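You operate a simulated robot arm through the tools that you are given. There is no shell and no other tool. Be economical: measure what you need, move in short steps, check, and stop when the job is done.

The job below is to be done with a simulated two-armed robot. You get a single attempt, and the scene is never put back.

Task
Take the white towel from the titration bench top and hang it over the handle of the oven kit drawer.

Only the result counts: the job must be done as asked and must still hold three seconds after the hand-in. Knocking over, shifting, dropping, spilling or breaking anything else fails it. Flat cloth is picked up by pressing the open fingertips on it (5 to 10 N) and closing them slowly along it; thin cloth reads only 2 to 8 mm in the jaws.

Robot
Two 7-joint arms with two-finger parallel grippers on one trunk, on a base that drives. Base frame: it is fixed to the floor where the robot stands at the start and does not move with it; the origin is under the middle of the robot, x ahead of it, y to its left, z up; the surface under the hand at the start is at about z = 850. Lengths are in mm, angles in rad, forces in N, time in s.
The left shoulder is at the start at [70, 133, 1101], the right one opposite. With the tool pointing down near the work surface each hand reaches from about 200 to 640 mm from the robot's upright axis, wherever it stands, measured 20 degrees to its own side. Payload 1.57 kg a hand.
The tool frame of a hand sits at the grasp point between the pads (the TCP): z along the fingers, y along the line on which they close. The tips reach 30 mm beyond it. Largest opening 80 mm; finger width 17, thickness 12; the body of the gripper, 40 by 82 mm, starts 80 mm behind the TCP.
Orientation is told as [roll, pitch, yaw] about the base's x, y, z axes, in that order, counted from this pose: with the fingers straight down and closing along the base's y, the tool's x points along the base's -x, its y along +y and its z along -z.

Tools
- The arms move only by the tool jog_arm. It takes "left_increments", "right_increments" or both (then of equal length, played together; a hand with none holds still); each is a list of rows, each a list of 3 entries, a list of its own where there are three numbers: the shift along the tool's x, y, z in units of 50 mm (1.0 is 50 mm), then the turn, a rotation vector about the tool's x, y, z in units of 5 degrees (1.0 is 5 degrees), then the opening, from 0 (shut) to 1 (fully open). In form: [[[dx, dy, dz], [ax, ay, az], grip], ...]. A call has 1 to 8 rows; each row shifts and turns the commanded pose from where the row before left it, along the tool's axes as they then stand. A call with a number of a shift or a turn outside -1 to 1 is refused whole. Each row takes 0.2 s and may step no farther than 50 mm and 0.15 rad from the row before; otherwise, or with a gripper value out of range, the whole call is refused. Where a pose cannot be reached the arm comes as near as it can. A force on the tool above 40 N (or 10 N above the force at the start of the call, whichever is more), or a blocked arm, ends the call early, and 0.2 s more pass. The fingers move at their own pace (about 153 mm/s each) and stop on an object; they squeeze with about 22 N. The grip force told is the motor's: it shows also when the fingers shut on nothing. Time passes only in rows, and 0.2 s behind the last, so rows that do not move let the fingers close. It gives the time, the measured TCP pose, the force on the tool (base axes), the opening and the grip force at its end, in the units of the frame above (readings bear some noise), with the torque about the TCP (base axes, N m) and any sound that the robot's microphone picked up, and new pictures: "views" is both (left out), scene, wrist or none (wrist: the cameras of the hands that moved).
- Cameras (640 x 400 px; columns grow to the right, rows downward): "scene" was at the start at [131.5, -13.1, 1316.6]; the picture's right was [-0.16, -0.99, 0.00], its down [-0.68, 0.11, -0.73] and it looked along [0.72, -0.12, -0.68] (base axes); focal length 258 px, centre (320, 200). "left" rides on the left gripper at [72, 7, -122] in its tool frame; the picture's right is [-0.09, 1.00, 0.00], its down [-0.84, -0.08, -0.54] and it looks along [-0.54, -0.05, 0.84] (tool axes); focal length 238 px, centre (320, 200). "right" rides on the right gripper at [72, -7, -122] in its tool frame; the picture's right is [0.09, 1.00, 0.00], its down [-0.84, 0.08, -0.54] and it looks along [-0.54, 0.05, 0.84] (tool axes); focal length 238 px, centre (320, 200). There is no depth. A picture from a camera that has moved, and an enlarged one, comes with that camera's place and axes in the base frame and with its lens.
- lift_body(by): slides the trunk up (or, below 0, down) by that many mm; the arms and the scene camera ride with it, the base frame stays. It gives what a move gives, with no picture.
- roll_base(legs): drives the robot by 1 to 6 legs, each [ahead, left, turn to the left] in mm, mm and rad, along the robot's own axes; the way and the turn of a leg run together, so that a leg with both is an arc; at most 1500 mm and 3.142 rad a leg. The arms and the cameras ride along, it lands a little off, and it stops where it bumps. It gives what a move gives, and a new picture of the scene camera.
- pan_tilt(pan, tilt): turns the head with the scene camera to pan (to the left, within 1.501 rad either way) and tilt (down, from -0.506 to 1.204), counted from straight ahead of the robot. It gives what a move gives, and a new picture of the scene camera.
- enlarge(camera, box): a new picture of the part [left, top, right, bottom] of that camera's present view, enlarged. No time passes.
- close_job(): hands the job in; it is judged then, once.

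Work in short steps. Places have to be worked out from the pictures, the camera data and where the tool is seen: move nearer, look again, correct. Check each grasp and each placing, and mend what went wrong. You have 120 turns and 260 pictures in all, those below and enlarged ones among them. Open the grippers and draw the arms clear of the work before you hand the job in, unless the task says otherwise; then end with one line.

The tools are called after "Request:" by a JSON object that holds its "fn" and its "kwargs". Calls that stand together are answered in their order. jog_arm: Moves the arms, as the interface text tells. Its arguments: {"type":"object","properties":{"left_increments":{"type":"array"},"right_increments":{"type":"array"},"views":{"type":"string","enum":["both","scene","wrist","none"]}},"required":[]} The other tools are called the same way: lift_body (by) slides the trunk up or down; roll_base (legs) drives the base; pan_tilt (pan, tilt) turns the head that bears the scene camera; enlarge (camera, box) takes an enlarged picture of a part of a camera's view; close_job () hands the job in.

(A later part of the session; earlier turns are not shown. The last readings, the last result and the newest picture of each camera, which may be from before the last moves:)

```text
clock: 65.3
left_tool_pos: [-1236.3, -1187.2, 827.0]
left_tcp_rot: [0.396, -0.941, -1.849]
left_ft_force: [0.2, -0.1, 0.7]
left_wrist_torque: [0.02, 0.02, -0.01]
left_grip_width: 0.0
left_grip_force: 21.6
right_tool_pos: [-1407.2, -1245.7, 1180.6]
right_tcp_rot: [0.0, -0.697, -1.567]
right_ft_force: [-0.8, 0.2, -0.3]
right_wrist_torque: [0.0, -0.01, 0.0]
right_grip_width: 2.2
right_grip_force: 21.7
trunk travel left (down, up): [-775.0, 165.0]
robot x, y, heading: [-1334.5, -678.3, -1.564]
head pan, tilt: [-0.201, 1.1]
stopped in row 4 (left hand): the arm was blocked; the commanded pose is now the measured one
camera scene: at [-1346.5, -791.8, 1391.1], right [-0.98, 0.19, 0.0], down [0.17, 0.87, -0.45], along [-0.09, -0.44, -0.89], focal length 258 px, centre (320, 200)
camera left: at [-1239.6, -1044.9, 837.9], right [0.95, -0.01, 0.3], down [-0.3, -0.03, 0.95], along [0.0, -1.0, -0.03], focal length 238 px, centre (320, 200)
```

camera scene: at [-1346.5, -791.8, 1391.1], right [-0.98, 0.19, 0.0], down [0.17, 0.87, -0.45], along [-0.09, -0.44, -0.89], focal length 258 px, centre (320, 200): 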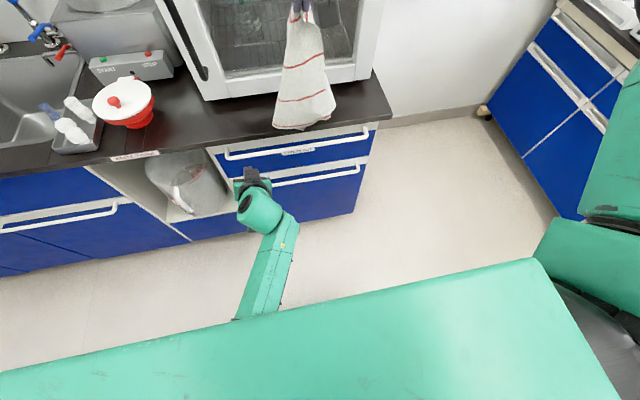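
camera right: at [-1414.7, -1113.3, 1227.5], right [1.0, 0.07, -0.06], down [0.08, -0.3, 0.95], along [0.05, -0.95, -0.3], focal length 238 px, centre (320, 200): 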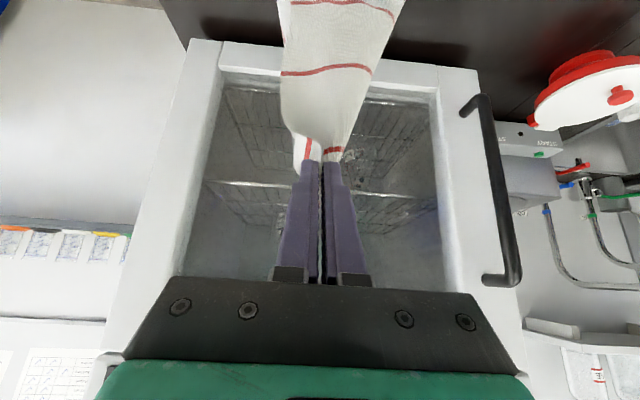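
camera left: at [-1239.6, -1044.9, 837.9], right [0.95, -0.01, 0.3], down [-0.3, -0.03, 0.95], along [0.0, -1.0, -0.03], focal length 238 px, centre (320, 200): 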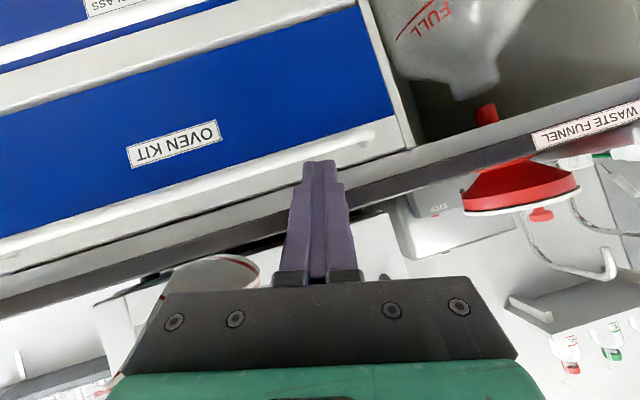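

The left arm resists moving inward, but its tip height is right (z≈811). Instead I'll bring the towel to it: base 100 mm to the right, then the right hand 170 mm to the left.

Request:
{"fn": "roll_base", "kwargs": {"legs": [[0, -100, 0]]}}

Request:
{"fn": "jog_arm", "kwargs": {"right_increments": [[[0, 0.57, 0], [0, 0, 0], 0], [[0, 0.57, 0], [0, 0, 0], 0], [[0, 0.57, 0], [0, 0, 0], 0], [[0, 0.57, 0], [0, 0, 0], 0], [[0, 0.57, 0], [0, 0, 0], 0], [[0, 0.57, 0], [0, 0, 0], 0]], "views": "both"}}

```text
clock: 66.5
left_tool_pos: [-1332.5, -1186.5, 827.1]
left_tcp_rot: [0.393, -0.941, -1.845]
left_ft_force: [-0.2, -0.4, -0.6]
left_wrist_torque: [-0.01, 0.01, 0.0]
left_grip_width: 0.1
left_grip_force: 21.6
right_tool_pos: [-1503.6, -1243.3, 1179.7]
right_tcp_rot: [-0.002, -0.696, -1.565]
right_ft_force: [-0.5, 0.6, -0.3]
right_wrist_torque: [0.03, -0.01, 0.04]
right_grip_width: 1.9
right_grip_force: 21.7
trunk travel left (down, up): [-775.0, 165.0]
robot x, y, heading: [-1430.0, -678.3, -1.565]
head pan, tilt: [-0.201, 1.1]
camera scene: at [-1442.2, -791.3, 1391.2], right [-0.98, 0.2, 0.0], down [0.17, 0.87, -0.45], along [-0.09, -0.45, -0.89], focal length 258 px, centre (320, 200)
```

scene: 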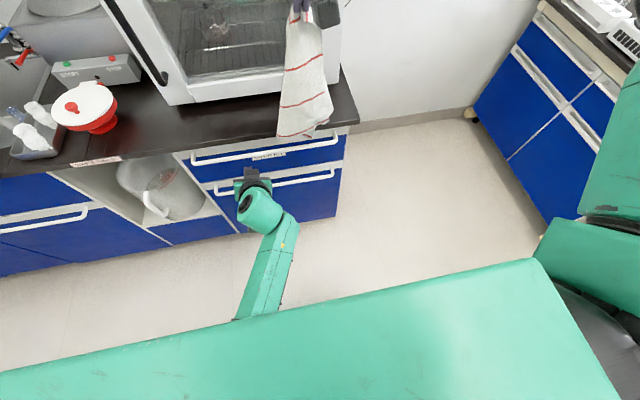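

```text
clock: 67.9
left_tool_pos: [-1333.4, -1187.0, 826.5]
left_tcp_rot: [0.394, -0.94, -1.851]
left_ft_force: [-0.5, -0.3, 0.7]
left_wrist_torque: [-0.01, 0.04, -0.04]
left_grip_width: 0.0
left_grip_force: 21.2
right_tool_pos: [-1484.7, -1232.7, 1177.6]
right_tcp_rot: [-0.001, -0.697, -1.567]
right_ft_force: [-0.3, -0.3, 0.2]
right_wrist_torque: [0.02, 0.0, -0.03]
right_grip_width: 1.9
right_grip_force: 21.8
right hand out of reach, approached as far as the arm can: row 1, 2, 3, 4, 5, 6
trunk travel left (down, up): [-775.0, 165.0]
robot x, y, heading: [-1429.2, -678.9, -1.565]
head pan, tilt: [-0.201, 1.1]
camera scene: at [-1443.6, -791.4, 1391.2], right [-0.98, 0.2, 0.0], down [0.17, 0.87, -0.45], along [-0.09, -0.45, -0.89], focal length 258 px, centre (320, 200)
camera right: at [-1492.2, -1098.8, 1225.5], right [1.0, 0.07, -0.06], down [0.08, -0.29, 0.95], along [0.05, -0.95, -0.3], focal length 238 px, centre (320, 200)
```

scene: 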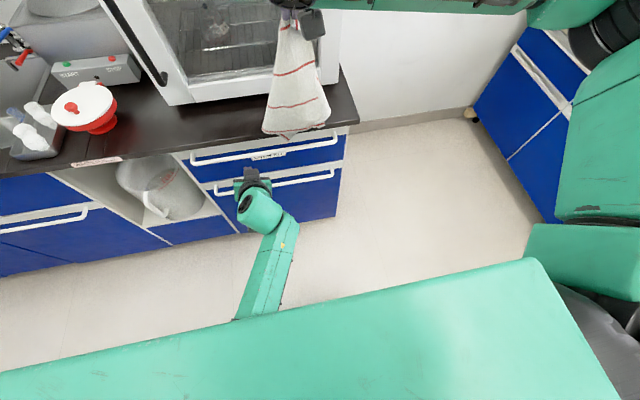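
right: 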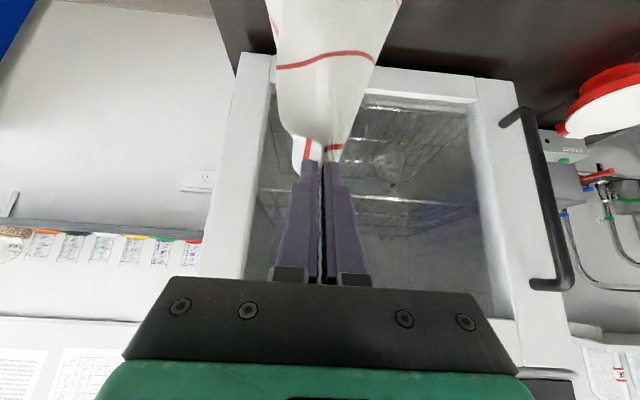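

The right arm is at its limit there too. Raising the trunk and lowering both hands relative to it should give both more room.

Request:
{"fn": "lift_body", "kwargs": {"by": 150}}

Request:
{"fn": "jog_arm", "kwargs": {"left_increments": [[[0.6, -0.17, 0.41], [0, 0, 0], 0], [[0.6, -0.17, 0.41], [0, 0, 0], 0], [[0.6, -0.17, 0.41], [0, 0, 0], 0], [[0.6, -0.17, 0.41], [0, 0, 0], 0]], "right_increments": [[[0.45, 0, 0.55], [0, 0, 0], 0], [[0.45, 0, 0.55], [0, 0, 0], 0], [[0.45, 0, 0.55], [0, 0, 0], 0], [[0.45, 0, 0.55], [0, 0, 0], 0]], "views": "scene"}}

```text
clock: 69.6
left_tool_pos: [-1333.6, -1186.4, 976.7]
left_tcp_rot: [0.395, -0.942, -1.849]
left_ft_force: [1.2, -0.5, -0.2]
left_wrist_torque: [-0.01, 0.0, 0.0]
left_grip_width: 0.2
left_grip_force: 21.3
right_tool_pos: [-1485.2, -1232.4, 1326.5]
right_tcp_rot: [-0.001, -0.696, -1.568]
right_ft_force: [0.5, 0.6, -0.9]
right_wrist_torque: [0.0, 0.02, 0.01]
right_grip_width: 1.9
right_grip_force: 22.1
trunk travel left (down, up): [-925.0, 15.0]
robot x, y, heading: [-1426.6, -680.6, -1.573]
head pan, tilt: [-0.201, 1.1]
```

```text
clock: 70.6
left_tool_pos: [-1332.7, -1190.6, 829.7]
left_tcp_rot: [0.397, -0.942, -1.85]
left_ft_force: [0.1, -1.0, -0.4]
left_wrist_torque: [0.01, 0.0, -0.01]
left_grip_width: 0.0
left_grip_force: 21.0
right_tool_pos: [-1492.4, -1231.3, 1188.3]
right_tcp_rot: [0.002, -0.697, -1.568]
right_ft_force: [0.2, 0.0, -0.4]
right_wrist_torque: [0.03, -0.01, 0.01]
right_grip_width: 2.1
right_grip_force: 21.7
right hand out of reach, approached as far as the arm can: row 4
trunk travel left (down, up): [-925.0, 15.0]
robot x, y, heading: [-1428.8, -678.2, -1.565]
head pan, tilt: [-0.201, 1.1]
camera scene: at [-1443.8, -792.5, 1541.1], right [-0.98, 0.2, 0.0], down [0.17, 0.87, -0.45], along [-0.09, -0.44, -0.89], focal length 258 px, centre (320, 200)
```

scene: 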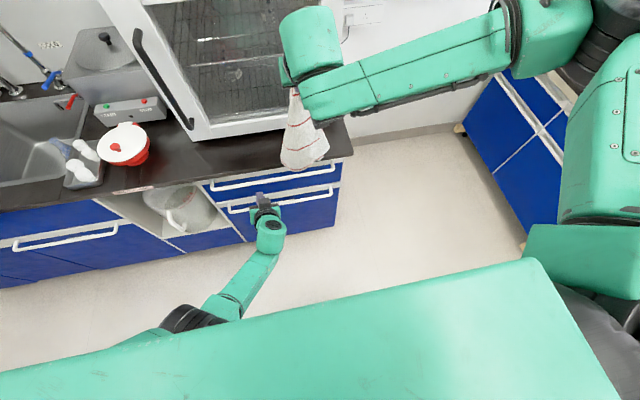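

The left arm now has more room. I undo its roll and move it toward the towel.

Request:
{"fn": "jog_arm", "kwargs": {"left_increments": [[[0, -0.3, 0], [0.3, 0, -0.65], 0], [[0, -0.4, 0], [0.3, 0, -0.65], 0], [[0, -0.4, 0], [0.3, 0, -0.65], 0], [[0, -0.4, 0], [0.3, 0, -0.65], 0]], "views": "none"}}

Request:
{"fn": "jog_arm", "kwargs": {"right_increments": [[[0, 0.3, 0], [0, 0, 0], 0], [[0, 0.3, 0], [0, 0, 0], 0]], "views": "wrist"}}

```text
clock: 71.6
left_tool_pos: [-1400.3, -1193.2, 815.6]
left_tcp_rot: [-0.013, -0.981, -1.471]
left_ft_force: [-0.1, -0.6, 0.2]
left_wrist_torque: [-0.01, 0.02, -0.04]
left_grip_width: 0.3
left_grip_force: 21.5
right_tool_pos: [-1492.6, -1230.1, 1188.3]
right_tcp_rot: [0.0, -0.697, -1.568]
right_ft_force: [0.1, -0.4, -0.2]
right_wrist_torque: [-0.03, -0.02, 0.04]
right_grip_width: 2.1
right_grip_force: 22.4
trunk travel left (down, up): [-925.0, 15.0]
robot x, y, heading: [-1430.8, -677.0, -1.565]
head pan, tilt: [-0.201, 1.1]
```

```text
clock: 72.2
left_tool_pos: [-1398.8, -1194.9, 816.3]
left_tcp_rot: [-0.014, -0.983, -1.468]
left_ft_force: [-0.3, 0.6, 1.1]
left_wrist_torque: [-0.01, 0.0, 0.02]
left_grip_width: 0.0
left_grip_force: 21.3
right_tool_pos: [-1485.1, -1217.0, 1194.8]
right_tcp_rot: [0.001, -0.697, -1.567]
right_ft_force: [0.2, -0.5, -0.3]
right_wrist_torque: [0.03, 0.02, 0.04]
right_grip_width: 2.1
right_grip_force: 22.1
right hand out of reach, approached as far as the arm can: row 1, 2
trunk travel left (down, up): [-925.0, 15.0]
robot x, y, heading: [-1433.6, -680.4, -1.568]
head pan, tilt: [-0.201, 1.1]
camera right: at [-1492.4, -1085.0, 1243.2], right [1.0, 0.07, -0.06], down [0.08, -0.29, 0.95], along [0.05, -0.95, -0.3], focal length 238 px, centre (320, 200)
```

right: 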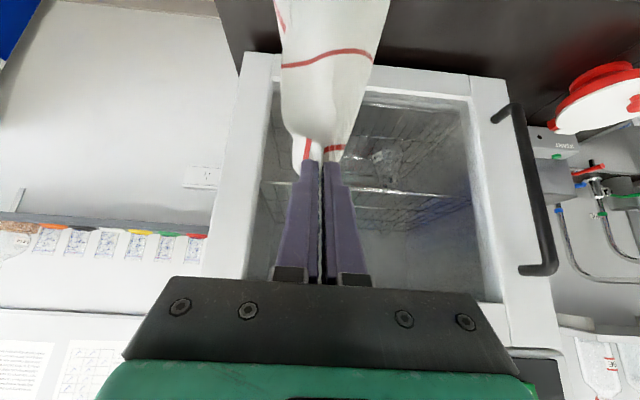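

The left hand is straight now. I bring it 85 mm farther right, under the towel, and shift the base 60 mm left so the towel is well inside the handle.

Request:
{"fn": "jog_arm", "kwargs": {"left_increments": [[[0, -0.45, 0], [0, 0, 0], 0], [[0, -0.45, 0], [0, 0, 0], 0], [[0, -0.45, 0], [0, 0, 0], 0], [[0, -0.4, 0], [0, 0, 0], 0]], "views": "none"}}

Request:
{"fn": "roll_base", "kwargs": {"legs": [[0, 60, 0]]}}

Request:
{"fn": "enlarge", "kwargs": {"camera": "left", "box": [0, 0, 640, 400]}}

```text
clock: 73.0
left_tool_pos: [-1352.2, -1201.8, 807.8]
left_tcp_rot: [0.191, -0.991, -1.576]
left_ft_force: [-1.4, 0.1, 0.3]
left_wrist_torque: [-0.01, 0.01, 0.0]
left_grip_width: 0.0
left_grip_force: 21.4
left hand out of reach, approached as far as the arm can: row 2, 3
right_tool_pos: [-1484.6, -1217.3, 1195.1]
right_tcp_rot: [0.0, -0.695, -1.568]
right_ft_force: [-0.1, 0.1, 0.7]
right_wrist_torque: [0.0, 0.02, 0.0]
right_grip_width: 2.3
right_grip_force: 22.2
trunk travel left (down, up): [-925.0, 15.0]
robot x, y, heading: [-1430.1, -680.4, -1.567]
head pan, tilt: [-0.201, 1.1]
stopped in row 3 (left hand): the arm was blocked; the commanded pose is now the measured one
```

```text
clock: 74.0
left_tool_pos: [-1298.4, -1201.9, 807.6]
left_tcp_rot: [0.202, -0.988, -1.589]
left_ft_force: [-1.3, 0.5, -0.4]
left_wrist_torque: [-0.03, -0.02, 0.04]
left_grip_width: 0.1
left_grip_force: 21.2
right_tool_pos: [-1435.0, -1218.9, 1194.3]
right_tcp_rot: [0.011, -0.697, -1.576]
right_ft_force: [-0.3, -0.3, -0.7]
right_wrist_torque: [-0.01, -0.06, 0.07]
right_grip_width: 2.2
right_grip_force: 21.8
trunk travel left (down, up): [-925.0, 15.0]
robot x, y, heading: [-1370.4, -677.3, -1.563]
head pan, tilt: [-0.201, 1.1]
camera scene: at [-1394.5, -791.3, 1541.0], right [-0.98, 0.2, -0.01], down [0.18, 0.87, -0.45], along [-0.08, -0.44, -0.89], focal length 258 px, centre (320, 200)
```

scene: 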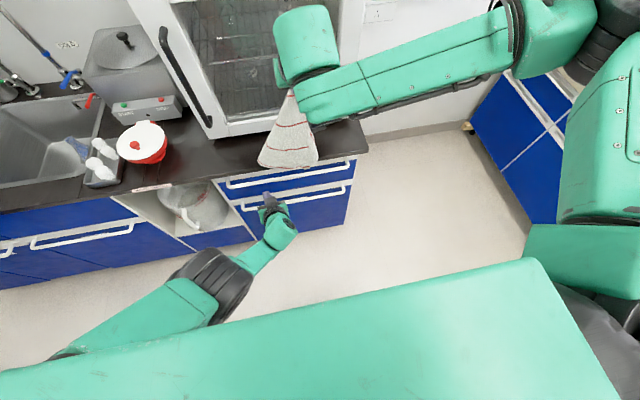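

```text
1.00 times, centred on (320, 200) of left (not enlarged: the box is as wide or as high as the picture)
camera zoom: at [-1315.7, -1060.5, 814.8], right [0.98, 0.1, 0.19], down [-0.18, -0.03, 0.98], along [0.1, -0.99, -0.01], focal length 238 px, centre (320, 200)
```

zoom: 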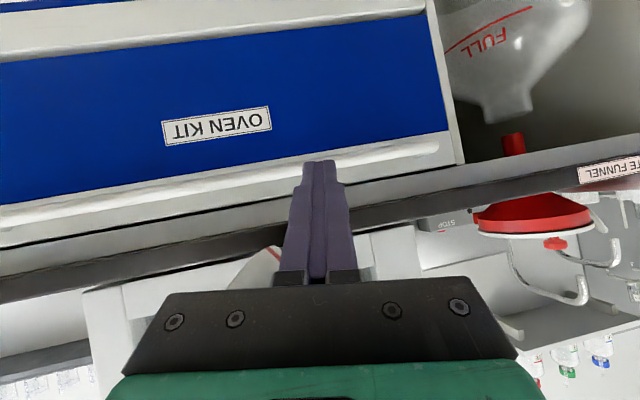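

Both arms have trouble when reaching inward with the hands pointing straight ahead. I yaw each hand inward (left toward the right, right toward the left), in line with the forearms.

Request:
{"fn": "jog_arm", "kwargs": {"left_increments": [[[0, 0, 0], [0.83, 0, 0.18], 0], [[0, 0, 0], [0.83, 0, 0.18], 0], [[0, 0, 0], [0.83, 0, 0.18], 0], [[0, 0, 0], [0.83, 0, 0.18], 0], [[0, 0, 0], [0.83, 0, 0.18], 0], [[0, 0, 0], [0.83, 0, 0.18], 0]], "right_increments": [[[0, 0, 0], [-0.64, 0, -0.76], 0], [[0, 0, 0], [-0.64, 0, -0.76], 0], [[0, 0, 0], [-0.64, 0, -0.76], 0], [[0, 0, 0], [-0.64, 0, -0.76], 0], [[0, 0, 0], [-0.64, 0, -0.76], 0], [[0, 0, 0], [0, 0, 0], 0]], "views": "none"}}

```text
clock: 75.4
left_tool_pos: [-1293.2, -1202.2, 805.5]
left_tcp_rot: [-0.104, -0.983, -1.749]
left_ft_force: [-0.2, -0.5, 0.3]
left_wrist_torque: [-0.02, -0.02, -0.01]
left_grip_width: 0.0
left_grip_force: 20.8
right_tool_pos: [-1425.4, -1218.4, 1194.4]
right_tcp_rot: [0.003, -0.697, -1.137]
right_ft_force: [-0.1, 0.5, -0.3]
right_wrist_torque: [0.05, 0.0, -0.05]
right_grip_width: 2.0
right_grip_force: 22.5
trunk travel left (down, up): [-925.0, 15.0]
robot x, y, heading: [-1370.1, -677.5, -1.563]
head pan, tilt: [-0.201, 1.1]
```

Both turned freely. I close the remaining sideways distance: left 70 mm right, right 40 mm left and 25 forward.

Request:
{"fn": "jog_arm", "kwargs": {"left_increments": [[[-0.05, -0.45, 0.12], [0, 0, 0], 0], [[-0.05, -0.45, 0.12], [0, 0, 0], 0], [[-0.05, -0.45, 0.12], [0, 0, 0], 0]], "right_increments": [[[-0.2, 0.17, 0.17], [0, 0, 0], 0], [[-0.2, 0.17, 0.17], [0, 0, 0], 0], [[-0.2, 0.17, 0.17], [0, 0, 0], 0]], "views": "both"}}

```text
clock: 76.2
left_tool_pos: [-1365.5, -1204.0, 803.6]
left_tcp_rot: [-0.1, -0.983, -1.75]
left_ft_force: [0.5, 0.2, 0.4]
left_wrist_torque: [-0.04, 0.01, 0.02]
left_grip_width: 0.0
left_grip_force: 21.9
right_tool_pos: [-1390.6, -1241.5, 1196.1]
right_tcp_rot: [0.007, -0.698, -1.138]
right_ft_force: [-0.7, 0.5, 0.1]
right_wrist_torque: [-0.02, 0.02, -0.02]
right_grip_width: 1.9
right_grip_force: 22.0
trunk travel left (down, up): [-925.0, 15.0]
robot x, y, heading: [-1371.3, -677.2, -1.57]
head pan, tilt: [-0.201, 1.1]
camera scene: at [-1386.0, -792.1, 1541.1], right [-0.98, 0.2, 0.0], down [0.18, 0.87, -0.45], along [-0.09, -0.44, -0.89], focal length 258 px, centre (320, 200)
camera right: at [-1453.2, -1124.5, 1243.8], right [0.87, 0.48, -0.05], down [0.19, -0.24, 0.95], along [0.45, -0.84, -0.3], focal length 238 px, centre (320, 200)
camera left: at [-1322.8, -1068.0, 812.2], right [0.95, -0.31, 0.02], down [-0.02, 0.0, 1.0], along [-0.31, -0.95, -0.01], focal length 238 px, centre (320, 200)
```

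scene: 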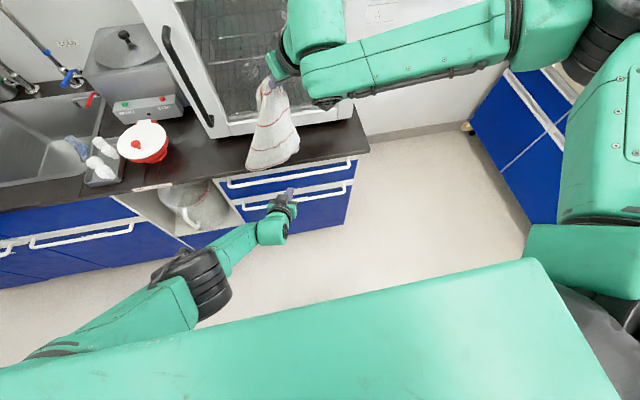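
right: 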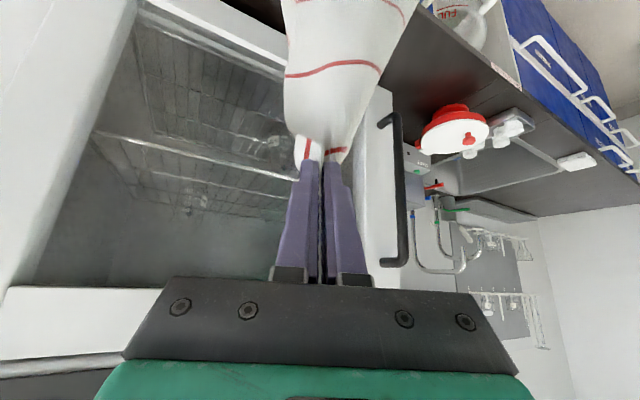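
left: 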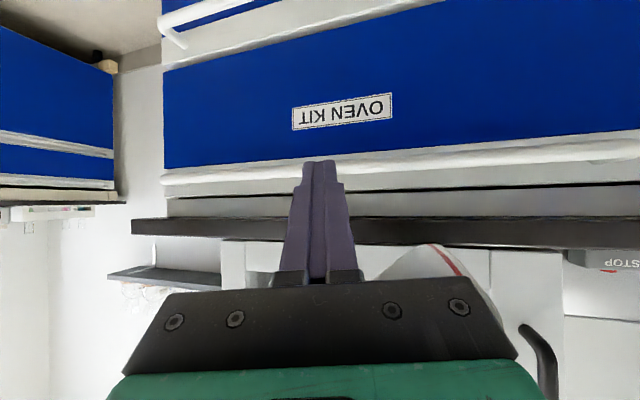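

The views show the slot centre at about z≈806, and the towel's lower end near z≈850, x≈-1325. I raise the left tip to slot height and under the towel, and lower the right hand 35 mm.

Request:
{"fn": "jog_arm", "kwargs": {"left_increments": [[[-0.15, 0.35, -0.1], [0, 0, 0], 0], [[-0.15, 0.35, -0.1], [0, 0, 0], 0], [[0, 0, 0], [0, 0, 0], 0], [[0, 0, 0], [0, 0, 0], 0]], "right_increments": [[[0.11, 0, 0.14], [0, 0, 0], 0], [[0.11, 0, 0.14], [0, 0, 0], 0], [[0.11, 0, 0.14], [0, 0, 0], 0], [[0.11, 0, 0.14], [0, 0, 0], 0]], "views": "both"}}

```text
clock: 77.2
left_tool_pos: [-1328.7, -1211.6, 823.1]
left_tcp_rot: [-0.106, -0.983, -1.749]
left_ft_force: [0.6, -0.1, 0.1]
left_wrist_torque: [-0.03, -0.02, -0.02]
left_grip_width: 0.0
left_grip_force: 21.4
right_tool_pos: [-1398.3, -1235.1, 1163.0]
right_tcp_rot: [0.006, -0.698, -1.139]
right_ft_force: [0.2, -0.4, -0.6]
right_wrist_torque: [-0.01, 0.0, -0.03]
right_grip_width: 2.2
right_grip_force: 22.0
right hand out of reach, approached as far as the arm can: row 1, 2, 3, 4
trunk travel left (down, up): [-925.0, 15.0]
robot x, y, heading: [-1377.1, -676.5, -1.566]
head pan, tilt: [-0.201, 1.1]
camera scene: at [-1384.2, -791.2, 1541.2], right [-0.98, 0.2, 0.0], down [0.18, 0.87, -0.45], along [-0.09, -0.44, -0.89], focal length 258 px, centre (320, 200)
camera right: at [-1461.0, -1118.6, 1211.9], right [0.87, 0.48, -0.06], down [0.19, -0.24, 0.95], along [0.45, -0.84, -0.3], focal length 238 px, centre (320, 200)
camera left: at [-1286.8, -1077.0, 830.2], right [0.95, -0.31, 0.02], down [-0.02, 0.0, 1.0], along [-0.31, -0.95, -0.01], focal length 238 px, centre (320, 200)
```

scene: 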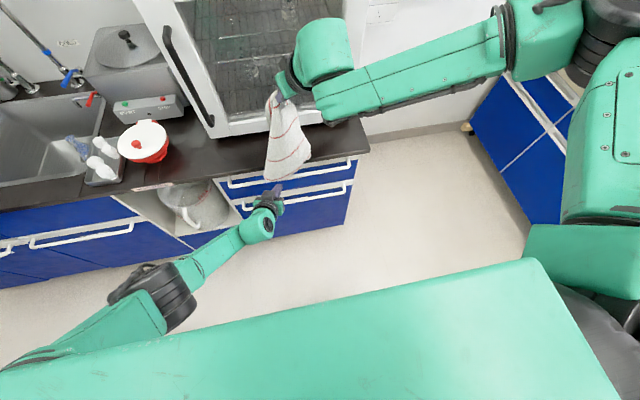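
right: 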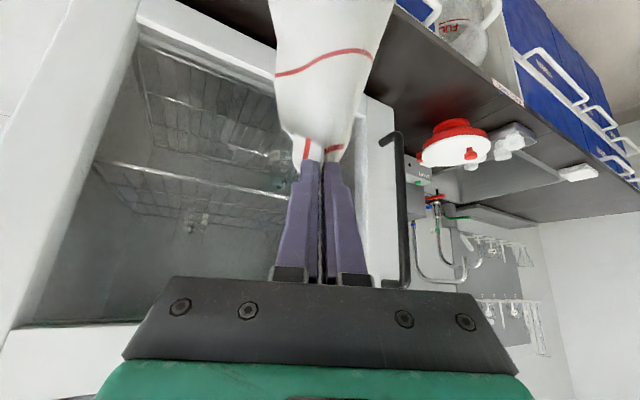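
left: 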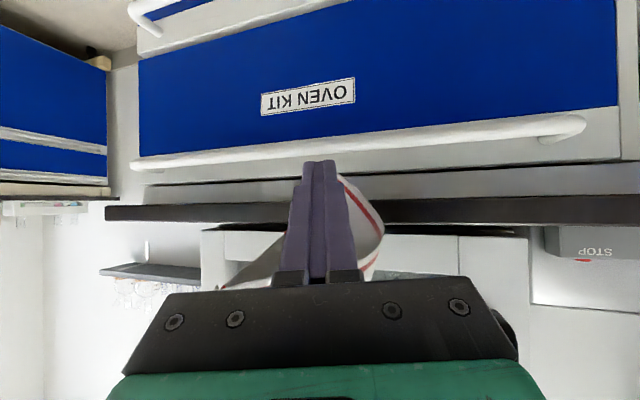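

The towel's lower end hangs between my left fingers and the slot, just above bar height. I lower the trunk 25 mm while holding the left hand's height.

Request:
{"fn": "jog_arm", "kwargs": {"left_increments": [[[-0.2, 0, -0.14], [0, 0, 0], 0], [[-0.21, 0, -0.14], [0, 0, 0], 0]], "views": "none"}}

Request:
{"fn": "lift_body", "kwargs": {"by": -25}}

Request:
{"fn": "enlarge", "kwargs": {"camera": "left", "box": [160, 80, 480, 280]}}

```text
clock: 77.8
left_tool_pos: [-1326.4, -1211.6, 847.0]
left_tcp_rot: [-0.105, -0.986, -1.747]
left_ft_force: [0.0, -0.8, -0.2]
left_wrist_torque: [0.03, -0.03, -0.02]
left_grip_width: 0.0
left_grip_force: 21.1
right_tool_pos: [-1398.0, -1236.2, 1165.1]
right_tcp_rot: [0.003, -0.7, -1.139]
right_ft_force: [1.0, -0.4, -0.6]
right_wrist_torque: [0.0, -0.01, -0.04]
right_grip_width: 2.1
right_grip_force: 22.0
trunk travel left (down, up): [-925.0, 15.0]
robot x, y, heading: [-1368.8, -678.1, -1.566]
head pan, tilt: [-0.201, 1.1]
```

```text
clock: 78.5
left_tool_pos: [-1326.5, -1211.8, 822.6]
left_tcp_rot: [-0.103, -0.985, -1.747]
left_ft_force: [-0.4, -0.6, 0.2]
left_wrist_torque: [0.02, -0.02, -0.03]
left_grip_width: 0.0
left_grip_force: 21.5
right_tool_pos: [-1399.2, -1236.3, 1137.4]
right_tcp_rot: [0.004, -0.697, -1.138]
right_ft_force: [-0.1, -0.7, -0.3]
right_wrist_torque: [0.0, 0.0, -0.02]
right_grip_width: 2.3
right_grip_force: 22.3
trunk travel left (down, up): [-900.0, 40.0]
robot x, y, heading: [-1371.8, -683.1, -1.566]
head pan, tilt: [-0.201, 1.1]
```

```text
2.00 times, centred on (320, 180) of left
camera zoom: at [-1284.9, -1076.8, 830.5], right [0.95, -0.31, 0.02], down [-0.02, 0.0, 1.0], along [-0.31, -0.95, -0.01], focal length 477 px, centre (320, 240)
```

zoom: 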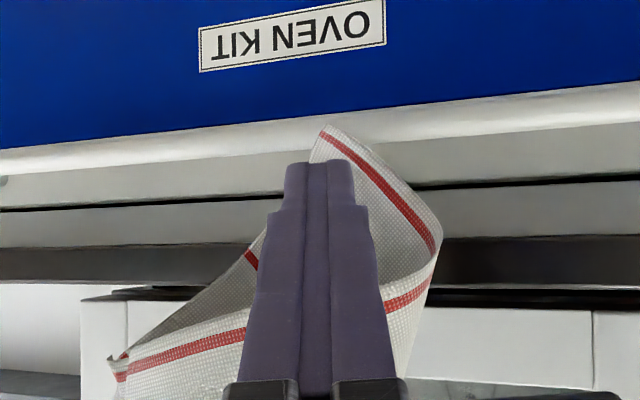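

The pointed lower corner hangs beside the tips at bar level. I raise it about 10 mm, keep the left tip at z≈808, then push forward over the bar.

Request:
{"fn": "lift_body", "kwargs": {"by": 12}}

Request:
{"fn": "jog_arm", "kwargs": {"left_increments": [[[0.17, 0, 0.11], [0, 0, 0], 0], [[-0.2, 0.1, 0.28], [0, 0, 0], 0], [[-0.2, 0.1, 0.28], [0, 0, 0], 0]], "views": "both"}}

```text
clock: 79.1
left_tool_pos: [-1327.9, -1212.0, 835.9]
left_tcp_rot: [-0.105, -0.984, -1.747]
left_ft_force: [0.1, 0.5, -0.3]
left_wrist_torque: [0.02, 0.01, 0.05]
left_grip_width: 0.1
left_grip_force: 21.6
right_tool_pos: [-1398.2, -1236.5, 1150.9]
right_tcp_rot: [0.004, -0.697, -1.138]
right_ft_force: [0.8, -0.7, 0.2]
right_wrist_torque: [-0.01, -0.03, -0.02]
right_grip_width: 1.9
right_grip_force: 21.9
trunk travel left (down, up): [-912.0, 28.0]
robot x, y, heading: [-1370.0, -679.9, -1.571]
head pan, tilt: [-0.201, 1.1]
```

```text
clock: 79.9
left_tool_pos: [-1325.7, -1247.9, 824.9]
left_tcp_rot: [-0.102, -0.984, -1.751]
left_ft_force: [-0.1, -0.1, -0.1]
left_wrist_torque: [0.0, 0.0, 0.0]
left_grip_width: 0.0
left_grip_force: 21.4
right_tool_pos: [-1399.5, -1238.9, 1151.3]
right_tcp_rot: [0.003, -0.697, -1.137]
right_ft_force: [-0.1, 0.2, -0.4]
right_wrist_torque: [0.01, 0.04, 0.0]
right_grip_width: 2.2
right_grip_force: 21.9
trunk travel left (down, up): [-912.0, 28.0]
robot x, y, heading: [-1371.5, -678.3, -1.568]
head pan, tilt: [-0.201, 1.1]
camera scene: at [-1385.0, -792.4, 1528.0], right [-0.98, 0.2, 0.0], down [0.18, 0.87, -0.45], along [-0.09, -0.44, -0.89], focal length 258 px, centre (320, 200)
camera left: at [-1283.6, -1112.6, 832.4], right [0.95, -0.31, 0.02], down [-0.02, 0.0, 1.0], along [-0.31, -0.95, -0.01], focal length 238 px, centre (320, 200)
```

scene: 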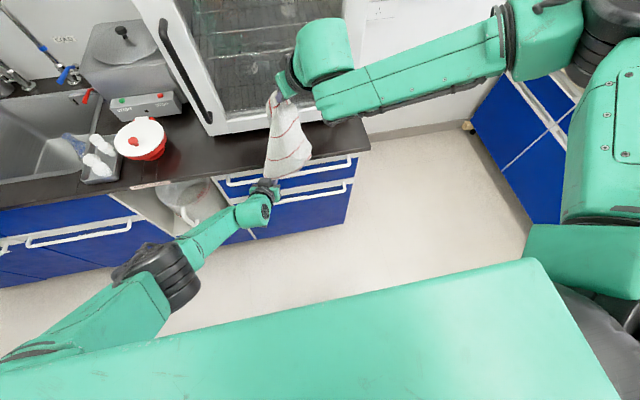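
left: 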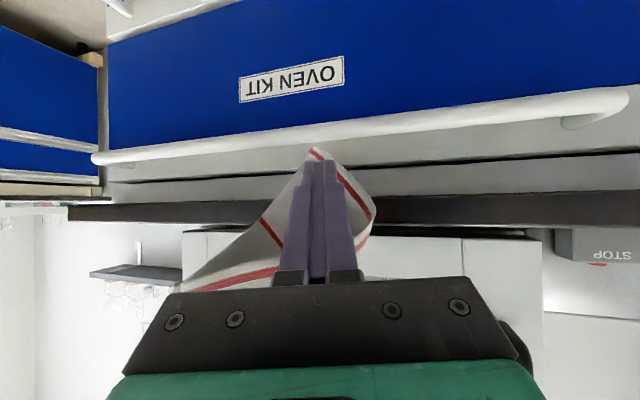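

The tip at y≈-1272 has carried the corner to the slot. I push another 24 mm under the counter, over the bar.

Request:
{"fn": "jog_arm", "kwargs": {"left_increments": [[[-0.13, 0.06, 0.19], [0, 0, 0], 0], [[-0.13, 0.06, 0.19], [0, 0, 0], 0]], "views": "wrist"}}

Request:
{"fn": "enlarge", "kwargs": {"camera": "left", "box": [220, 80, 420, 205]}}

```text
clock: 80.5
left_tool_pos: [-1326.8, -1262.4, 833.4]
left_tcp_rot: [-0.102, -0.984, -1.747]
left_ft_force: [-0.2, 0.3, 0.4]
left_wrist_torque: [0.01, -0.01, 0.0]
left_grip_width: 0.2
left_grip_force: 21.6
left hand out of reach, approached as far as the arm can: row 1, 2
right_tool_pos: [-1398.5, -1238.1, 1150.0]
right_tcp_rot: [0.005, -0.696, -1.138]
right_ft_force: [-0.5, 0.1, -0.8]
right_wrist_torque: [0.0, -0.03, 0.0]
right_grip_width: 1.8
right_grip_force: 22.1
trunk travel left (down, up): [-912.0, 28.0]
robot x, y, heading: [-1375.7, -678.7, -1.569]
head pan, tilt: [-0.201, 1.1]
camera left: at [-1284.5, -1127.1, 841.1], right [0.95, -0.31, 0.02], down [-0.02, 0.0, 1.0], along [-0.31, -0.95, -0.01], focal length 238 px, centre (320, 200)
```

left: 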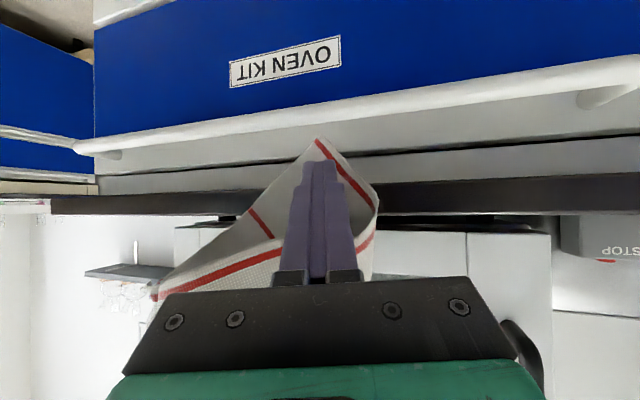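

```text
3.20 times, centred on (320, 142) of left
camera zoom: at [-1284.5, -1127.1, 841.1], right [0.95, -0.31, 0.02], down [-0.02, 0.0, 1.0], along [-0.31, -0.95, -0.01], focal length 763 px, centre (320, 384)
```

zoom: 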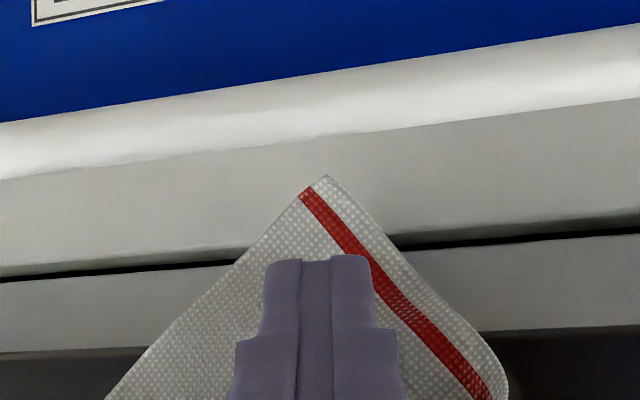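

The left arm is at its reach limit, so I use the base to push: left back 20 mm, then base forward 32 mm.

Request:
{"fn": "jog_arm", "kwargs": {"left_increments": [[[0.22, -0.1, -0.32], [0, 0, 0], 0]], "views": "none"}}

Request:
{"fn": "roll_base", "kwargs": {"legs": [[32, 0, 0]]}}

Request:
{"fn": "enlarge", "kwargs": {"camera": "left", "box": [160, 40, 480, 240]}}

```text
clock: 80.9
left_tool_pos: [-1327.4, -1240.5, 834.5]
left_tcp_rot: [-0.106, -0.986, -1.745]
left_ft_force: [0.0, -0.5, 0.3]
left_wrist_torque: [-0.02, 0.01, 0.01]
left_grip_width: 0.0
left_grip_force: 21.2
right_tool_pos: [-1397.6, -1236.6, 1151.0]
right_tcp_rot: [0.004, -0.698, -1.136]
right_ft_force: [-0.2, -0.2, -0.7]
right_wrist_torque: [-0.01, 0.02, -0.02]
right_grip_width: 2.3
right_grip_force: 22.4
trunk travel left (down, up): [-912.0, 28.0]
robot x, y, heading: [-1373.0, -677.5, -1.57]
head pan, tilt: [-0.201, 1.1]
```

```text
clock: 81.7
left_tool_pos: [-1324.3, -1272.7, 830.1]
left_tcp_rot: [-0.102, -0.979, -1.751]
left_ft_force: [0.8, 7.7, -15.9]
left_wrist_torque: [0.32, -0.18, 0.24]
left_grip_width: 0.1
left_grip_force: 20.9
right_tool_pos: [-1398.2, -1269.9, 1149.1]
right_tcp_rot: [0.006, -0.697, -1.139]
right_ft_force: [-0.6, 0.6, -0.4]
right_wrist_torque: [0.0, 0.03, 0.02]
right_grip_width: 2.4
right_grip_force: 22.4
trunk travel left (down, up): [-912.0, 28.0]
robot x, y, heading: [-1373.7, -714.1, -1.564]
head pan, tilt: [-0.201, 1.1]
camera scene: at [-1384.3, -824.4, 1527.7], right [-0.98, 0.2, 0.0], down [0.17, 0.87, -0.45], along [-0.09, -0.44, -0.89], focal length 258 px, centre (320, 200)
```

scene: 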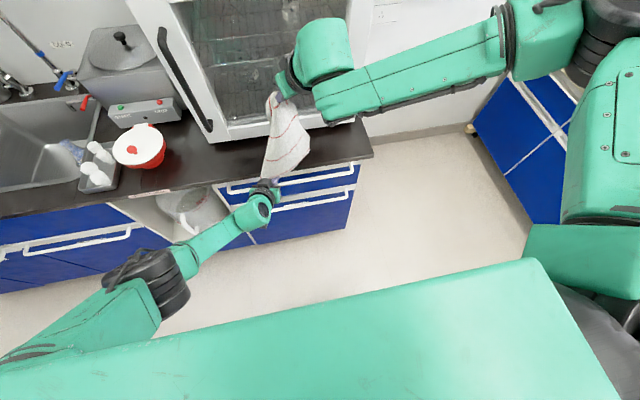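

```text
2.00 times, centred on (320, 140) of left
camera zoom: at [-1283.7, -1137.6, 838.2], right [0.95, -0.31, 0.02], down [-0.02, -0.01, 1.0], along [-0.31, -0.95, -0.02], focal length 477 px, centre (320, 320)
```

zoom: 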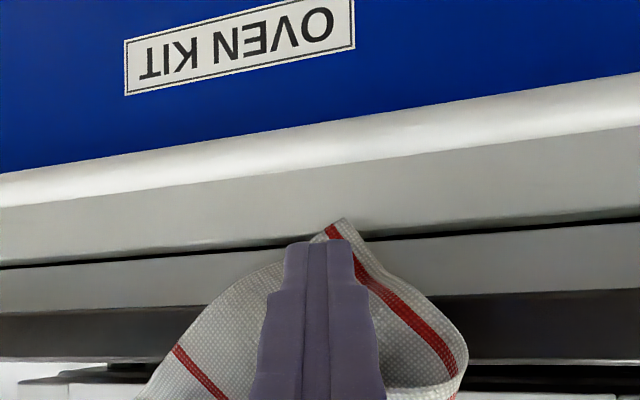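

The finger is touching the counter's underside (-16 N), so I lower the left hand 8 mm.

Request:
{"fn": "jog_arm", "kwargs": {"left_increments": [[[0.14, 0, 0.09], [0, 0, 0], 0]], "views": "wrist"}}

```text
clock: 82.1
left_tool_pos: [-1325.8, -1270.9, 822.4]
left_tcp_rot: [-0.101, -0.981, -1.752]
left_ft_force: [0.5, -0.1, 0.0]
left_wrist_torque: [-0.02, 0.03, 0.02]
left_grip_width: 0.1
left_grip_force: 21.7
right_tool_pos: [-1398.3, -1268.2, 1151.0]
right_tcp_rot: [0.006, -0.699, -1.138]
right_ft_force: [-0.8, 0.4, -0.6]
right_wrist_torque: [0.01, 0.0, 0.0]
right_grip_width: 2.0
right_grip_force: 22.0
trunk travel left (down, up): [-912.0, 28.0]
robot x, y, heading: [-1375.0, -709.4, -1.562]
head pan, tilt: [-0.201, 1.1]
camera left: at [-1283.5, -1135.9, 830.4], right [0.95, -0.31, 0.02], down [-0.02, -0.01, 1.0], along [-0.31, -0.95, -0.01], focal length 238 px, centre (320, 200)
```

left: 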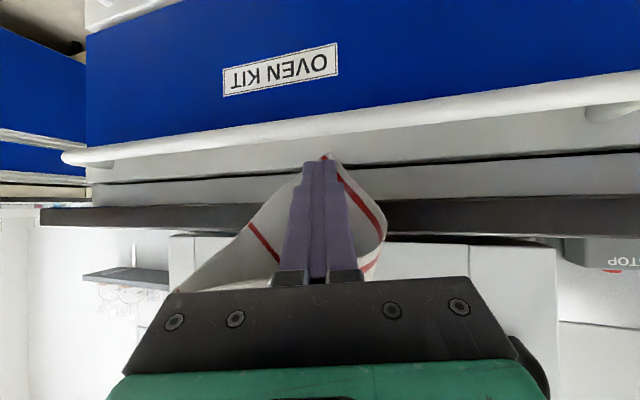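

No contact force now, and the tip sits in the slot past the bar. I feed the towel by lowering the right hand 30 mm.

Request:
{"fn": "jog_arm", "kwargs": {"right_increments": [[[0.19, 0, 0.23], [0, 0, 0], 0], [[0.19, 0, 0.23], [0, 0, 0], 0]], "views": "none"}}

Request:
{"fn": "enlarge", "kwargs": {"camera": "left", "box": [160, 40, 480, 240]}}

```text
clock: 82.7
left_tool_pos: [-1325.2, -1271.4, 821.0]
left_tcp_rot: [-0.102, -0.982, -1.751]
left_ft_force: [-0.3, 0.0, 0.1]
left_wrist_torque: [0.03, -0.05, 0.0]
left_grip_width: 0.0
left_grip_force: 21.5
right_tool_pos: [-1406.5, -1262.3, 1125.5]
right_tcp_rot: [0.004, -0.698, -1.138]
right_ft_force: [-0.1, -0.5, -0.6]
right_wrist_torque: [-0.02, 0.0, -0.01]
right_grip_width: 2.0
right_grip_force: 22.3
right hand out of reach, approached as far as the arm can: row 1, 2
trunk travel left (down, up): [-912.0, 28.0]
robot x, y, heading: [-1370.8, -711.4, -1.566]
head pan, tilt: [-0.201, 1.1]
```

```text
2.00 times, centred on (320, 140) of left
camera zoom: at [-1283.5, -1136.2, 830.2], right [0.95, -0.31, 0.02], down [-0.02, -0.01, 1.0], along [-0.31, -0.95, -0.01], focal length 477 px, centre (320, 320)
```

zoom: 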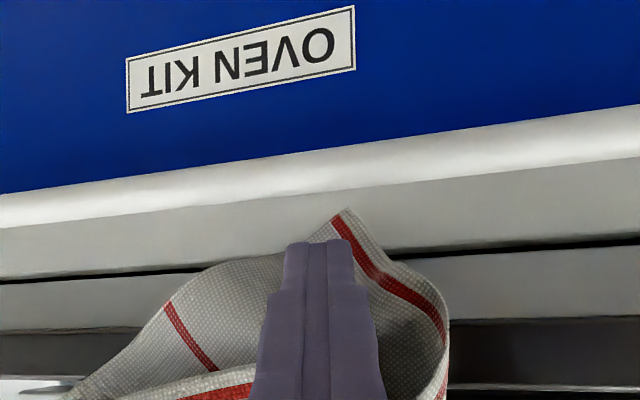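

The corner is descending between the fascia and the bar line. I lower another 35 mm; if it is behind the bar it will vanish behind it.

Request:
{"fn": "jog_arm", "kwargs": {"right_increments": [[[0.22, 0, 0.27], [0, 0, 0], 0], [[0.22, 0, 0.27], [0, 0, 0], 0]], "views": "none"}}

Request:
{"fn": "enlarge", "kwargs": {"camera": "left", "box": [160, 40, 480, 240]}}

```text
clock: 83.3
left_tool_pos: [-1325.3, -1272.0, 822.7]
left_tcp_rot: [-0.101, -0.981, -1.75]
left_ft_force: [-0.5, -0.3, 0.4]
left_wrist_torque: [-0.01, 0.0, -0.01]
left_grip_width: 0.1
left_grip_force: 21.2
right_tool_pos: [-1419.6, -1254.8, 1101.2]
right_tcp_rot: [0.006, -0.698, -1.137]
right_ft_force: [0.7, 0.2, -0.7]
right_wrist_torque: [0.01, -0.01, 0.01]
right_grip_width: 2.0
right_grip_force: 21.4
right hand out of reach, approached as far as the arm can: row 1, 2
trunk travel left (down, up): [-912.0, 28.0]
robot x, y, heading: [-1373.8, -710.3, -1.568]
head pan, tilt: [-0.201, 1.1]
```

```text
2.00 times, centred on (320, 140) of left
camera zoom: at [-1283.4, -1136.3, 830.1], right [0.95, -0.31, 0.02], down [-0.02, -0.01, 1.0], along [-0.31, -0.95, -0.01], focal length 477 px, centre (320, 320)
```

zoom: 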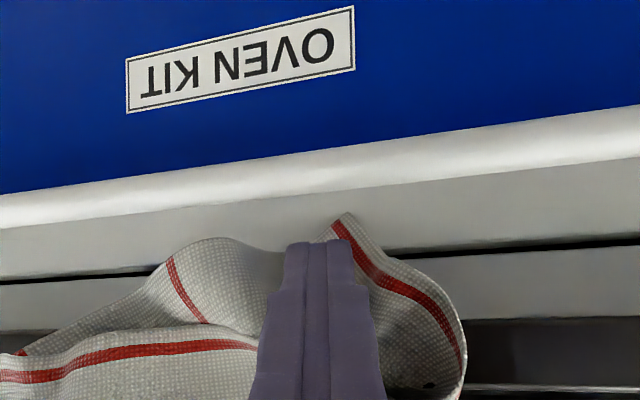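

The corner is in but the slack gathers outside, because the right hand hangs the towel slightly in front of the counter edge. I drive the base forward 18 mm: it brings the towel against the edge and pokes the cloth deeper.

Request:
{"fn": "roll_base", "kwargs": {"legs": [[18, 0, 0]]}}

Request:
{"fn": "enlarge", "kwargs": {"camera": "left", "box": [160, 40, 480, 240]}}

```text
clock: 84.1
left_tool_pos: [-1325.0, -1287.3, 816.8]
left_tcp_rot: [-0.101, -0.968, -1.754]
left_ft_force: [-3.1, 11.8, -27.8]
left_wrist_torque: [-0.04, 0.43, 0.13]
left_grip_width: 0.0
left_grip_force: 21.5
right_tool_pos: [-1419.3, -1275.7, 1099.3]
right_tcp_rot: [0.008, -0.696, -1.136]
right_ft_force: [-0.8, -0.4, 0.2]
right_wrist_torque: [0.0, 0.03, -0.02]
right_grip_width: 2.2
right_grip_force: 21.5
trunk travel left (down, up): [-912.0, 28.0]
robot x, y, heading: [-1373.2, -729.6, -1.567]
head pan, tilt: [-0.201, 1.1]
camera scene: at [-1384.5, -843.7, 1527.4], right [-0.98, 0.2, 0.0], down [0.17, 0.87, -0.45], along [-0.09, -0.44, -0.89], focal length 258 px, centre (320, 200)
```

scene: 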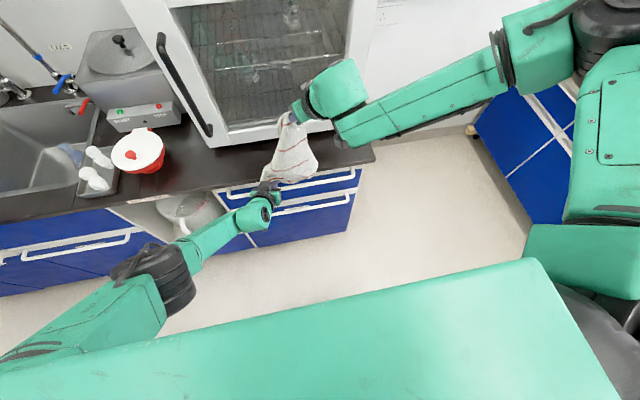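

```text
2.00 times, centred on (320, 140) of left
camera zoom: at [-1282.6, -1153.0, 826.7], right [0.95, -0.31, 0.02], down [-0.03, -0.02, 1.0], along [-0.31, -0.95, -0.03], focal length 477 px, centre (320, 320)
```

zoom: 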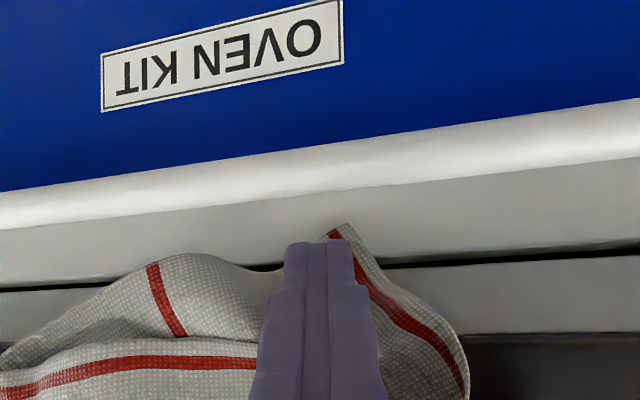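

The finger again touches the counter underside. I lower the left hand 8 mm, which also pushes the corner downward.

Request:
{"fn": "jog_arm", "kwargs": {"left_increments": [[[0.13, 0, 0.08], [0, 0, 0], 0], [[0.08, 0, 0], [0, 0, 0], 0]], "views": "none"}}

Request:
{"fn": "enlarge", "kwargs": {"camera": "left", "box": [160, 40, 480, 240]}}

```text
clock: 84.7
left_tool_pos: [-1323.6, -1282.9, 807.5]
left_tcp_rot: [-0.101, -0.971, -1.754]
left_ft_force: [0.7, 0.2, -0.7]
left_wrist_torque: [-0.02, 0.0, 0.01]
left_grip_width: 0.0
left_grip_force: 21.6
right_tool_pos: [-1418.3, -1274.2, 1100.6]
right_tcp_rot: [0.006, -0.695, -1.139]
right_ft_force: [-0.1, 0.0, 1.1]
right_wrist_torque: [0.02, 0.02, 0.0]
right_grip_width: 2.3
right_grip_force: 21.7
trunk travel left (down, up): [-912.0, 28.0]
robot x, y, heading: [-1371.3, -730.2, -1.566]
head pan, tilt: [-0.201, 1.1]
```

```text
2.00 times, centred on (320, 140) of left
camera zoom: at [-1281.8, -1148.3, 818.1], right [0.95, -0.31, 0.02], down [-0.03, -0.02, 1.0], along [-0.31, -0.95, -0.02], focal length 477 px, centre (320, 320)
```

zoom: 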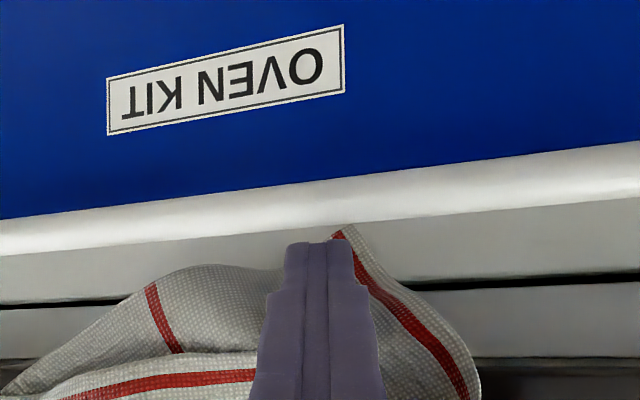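

No contact force now; the tip is over and just behind the bar, with the corner about to pass behind it. I make a stroke: retract along the finger, rise a little, and push cloth in again.

Request:
{"fn": "jog_arm", "kwargs": {"left_increments": [[[0, 0, -0.5], [0, 0, 0], 0], [[-0.1, 0, -0.5], [0, 0, 0], 0], [[-0.1, 0, 0], [0, 0, 0], 0]], "views": "wrist"}}

```text
clock: 85.5
left_tool_pos: [-1312.3, -1250.3, 843.5]
left_tcp_rot: [-0.099, -0.971, -1.751]
left_ft_force: [0.2, 0.3, -0.5]
left_wrist_torque: [-0.01, 0.01, 0.01]
left_grip_width: 0.1
left_grip_force: 20.9
right_tool_pos: [-1419.9, -1273.8, 1100.0]
right_tcp_rot: [0.005, -0.698, -1.136]
right_ft_force: [0.2, -0.9, -0.8]
right_wrist_torque: [0.0, -0.01, -0.02]
right_grip_width: 2.0
right_grip_force: 21.9
trunk travel left (down, up): [-912.0, 28.0]
robot x, y, heading: [-1374.0, -729.0, -1.573]
head pan, tilt: [-0.201, 1.1]
camera left: at [-1270.8, -1115.5, 853.0], right [0.95, -0.31, 0.02], down [-0.03, -0.02, 1.0], along [-0.31, -0.95, -0.03], focal length 238 px, centre (320, 200)
```

left: 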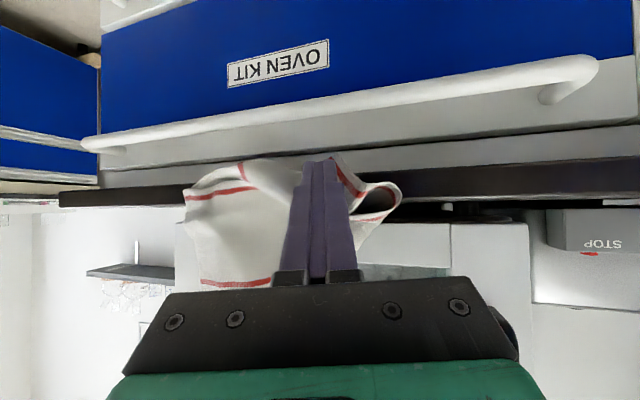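

Retracting let the corner spring back, because it hadn't gone far enough below the bar to be caught. I clear the left hand fully, then set the right so the corner hangs about 20 mm below the bar top before the next push.

Request:
{"fn": "jog_arm", "kwargs": {"left_increments": [[[0.28, -0.13, -0.4], [0, 0, 0], 0], [[0.28, -0.13, -0.4], [0, 0, 0], 0], [[0.2, 0, -0.2], [0, 0, 0], 0]], "right_increments": [[[-0.13, 0, -0.15], [0, 0, 0], 0], [[-0.13, 0, -0.15], [0, 0, 0], 0], [[0, 0, 0], [0, 0, 0], 0]], "views": "both"}}

```text
clock: 86.3
left_tool_pos: [-1308.6, -1185.9, 841.6]
left_tcp_rot: [-0.101, -0.971, -1.752]
left_ft_force: [-0.5, 0.9, -1.2]
left_wrist_torque: [-0.01, -0.03, 0.01]
left_grip_width: 0.2
left_grip_force: 21.0
right_tool_pos: [-1419.7, -1273.4, 1120.0]
right_tcp_rot: [0.005, -0.696, -1.139]
right_ft_force: [-0.7, 0.2, 0.3]
right_wrist_torque: [-0.02, -0.02, -0.02]
right_grip_width: 2.2
right_grip_force: 21.9
trunk travel left (down, up): [-912.0, 28.0]
robot x, y, heading: [-1369.8, -727.5, -1.57]
head pan, tilt: [-0.201, 1.1]
camera scene: at [-1384.2, -840.7, 1528.2], right [-0.98, 0.2, 0.0], down [0.17, 0.87, -0.45], along [-0.09, -0.44, -0.89], focal length 258 px, centre (320, 200)
camera right: at [-1482.2, -1155.4, 1168.2], right [0.87, 0.49, -0.06], down [0.19, -0.23, 0.95], along [0.45, -0.84, -0.3], focal length 238 px, centre (320, 200)
camera left: at [-1267.4, -1050.4, 850.5], right [0.95, -0.31, 0.02], down [-0.03, -0.02, 1.0], along [-0.31, -0.95, -0.02], focal length 238 px, centre (320, 200)
```

scene: 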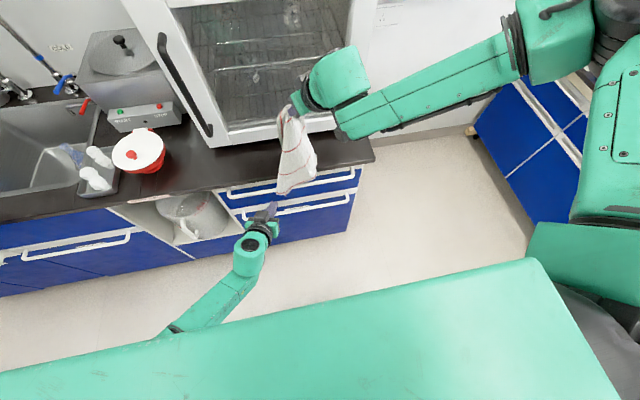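
right: 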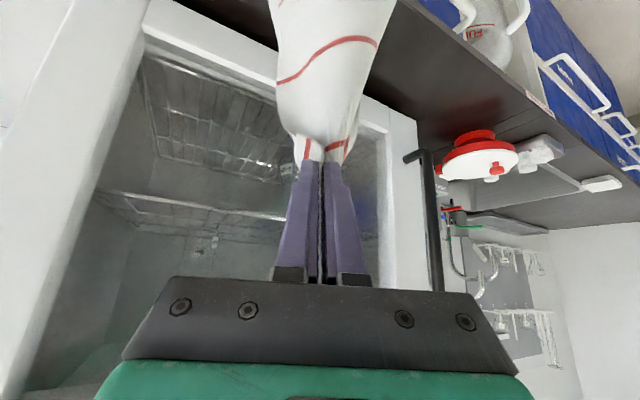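
left: 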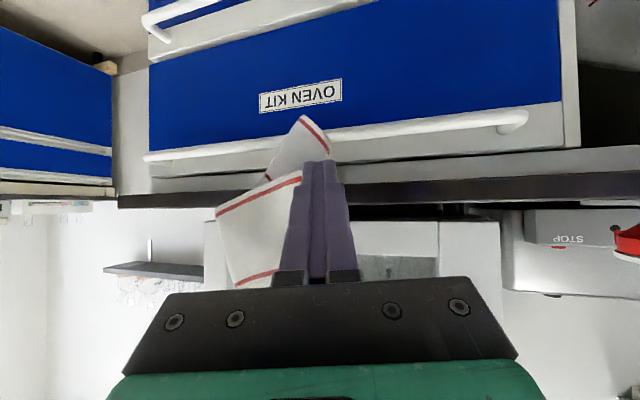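

The corner now hangs in front of the bar to z≈763, x≈-1355. I align the left tip with it at slot height and push in, ending slightly downward.

Request:
{"fn": "jog_arm", "kwargs": {"left_increments": [[[0.05, -0.33, 0.27], [0, 0, 0], 0], [[0.05, -0.33, 0.27], [0, 0, 0], 0], [[-0.22, 0.1, 0.32], [0, 0, 0], 0], [[-0.22, 0.1, 0.32], [0, 0, 0], 0]], "views": "wrist"}}

```text
clock: 87.3
left_tool_pos: [-1349.2, -1237.4, 822.4]
left_tcp_rot: [-0.098, -0.969, -1.752]
left_ft_force: [0.0, -0.7, 0.6]
left_wrist_torque: [0.02, 0.05, 0.0]
left_grip_width: 0.0
left_grip_force: 21.7
right_tool_pos: [-1419.4, -1274.0, 1120.8]
right_tcp_rot: [0.005, -0.696, -1.137]
right_ft_force: [-1.0, 0.7, -0.9]
right_wrist_torque: [0.02, 0.01, 0.02]
right_grip_width: 2.0
right_grip_force: 21.8
trunk travel left (down, up): [-912.0, 28.0]
robot x, y, heading: [-1372.9, -728.6, -1.572]
head pan, tilt: [-0.201, 1.1]
camera left: at [-1306.5, -1102.7, 833.0], right [0.95, -0.31, 0.02], down [-0.03, -0.02, 1.0], along [-0.31, -0.95, -0.03], focal length 238 px, centre (320, 200)
```

left: 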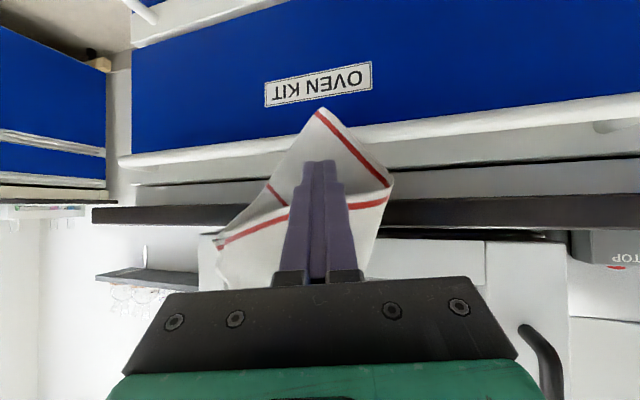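

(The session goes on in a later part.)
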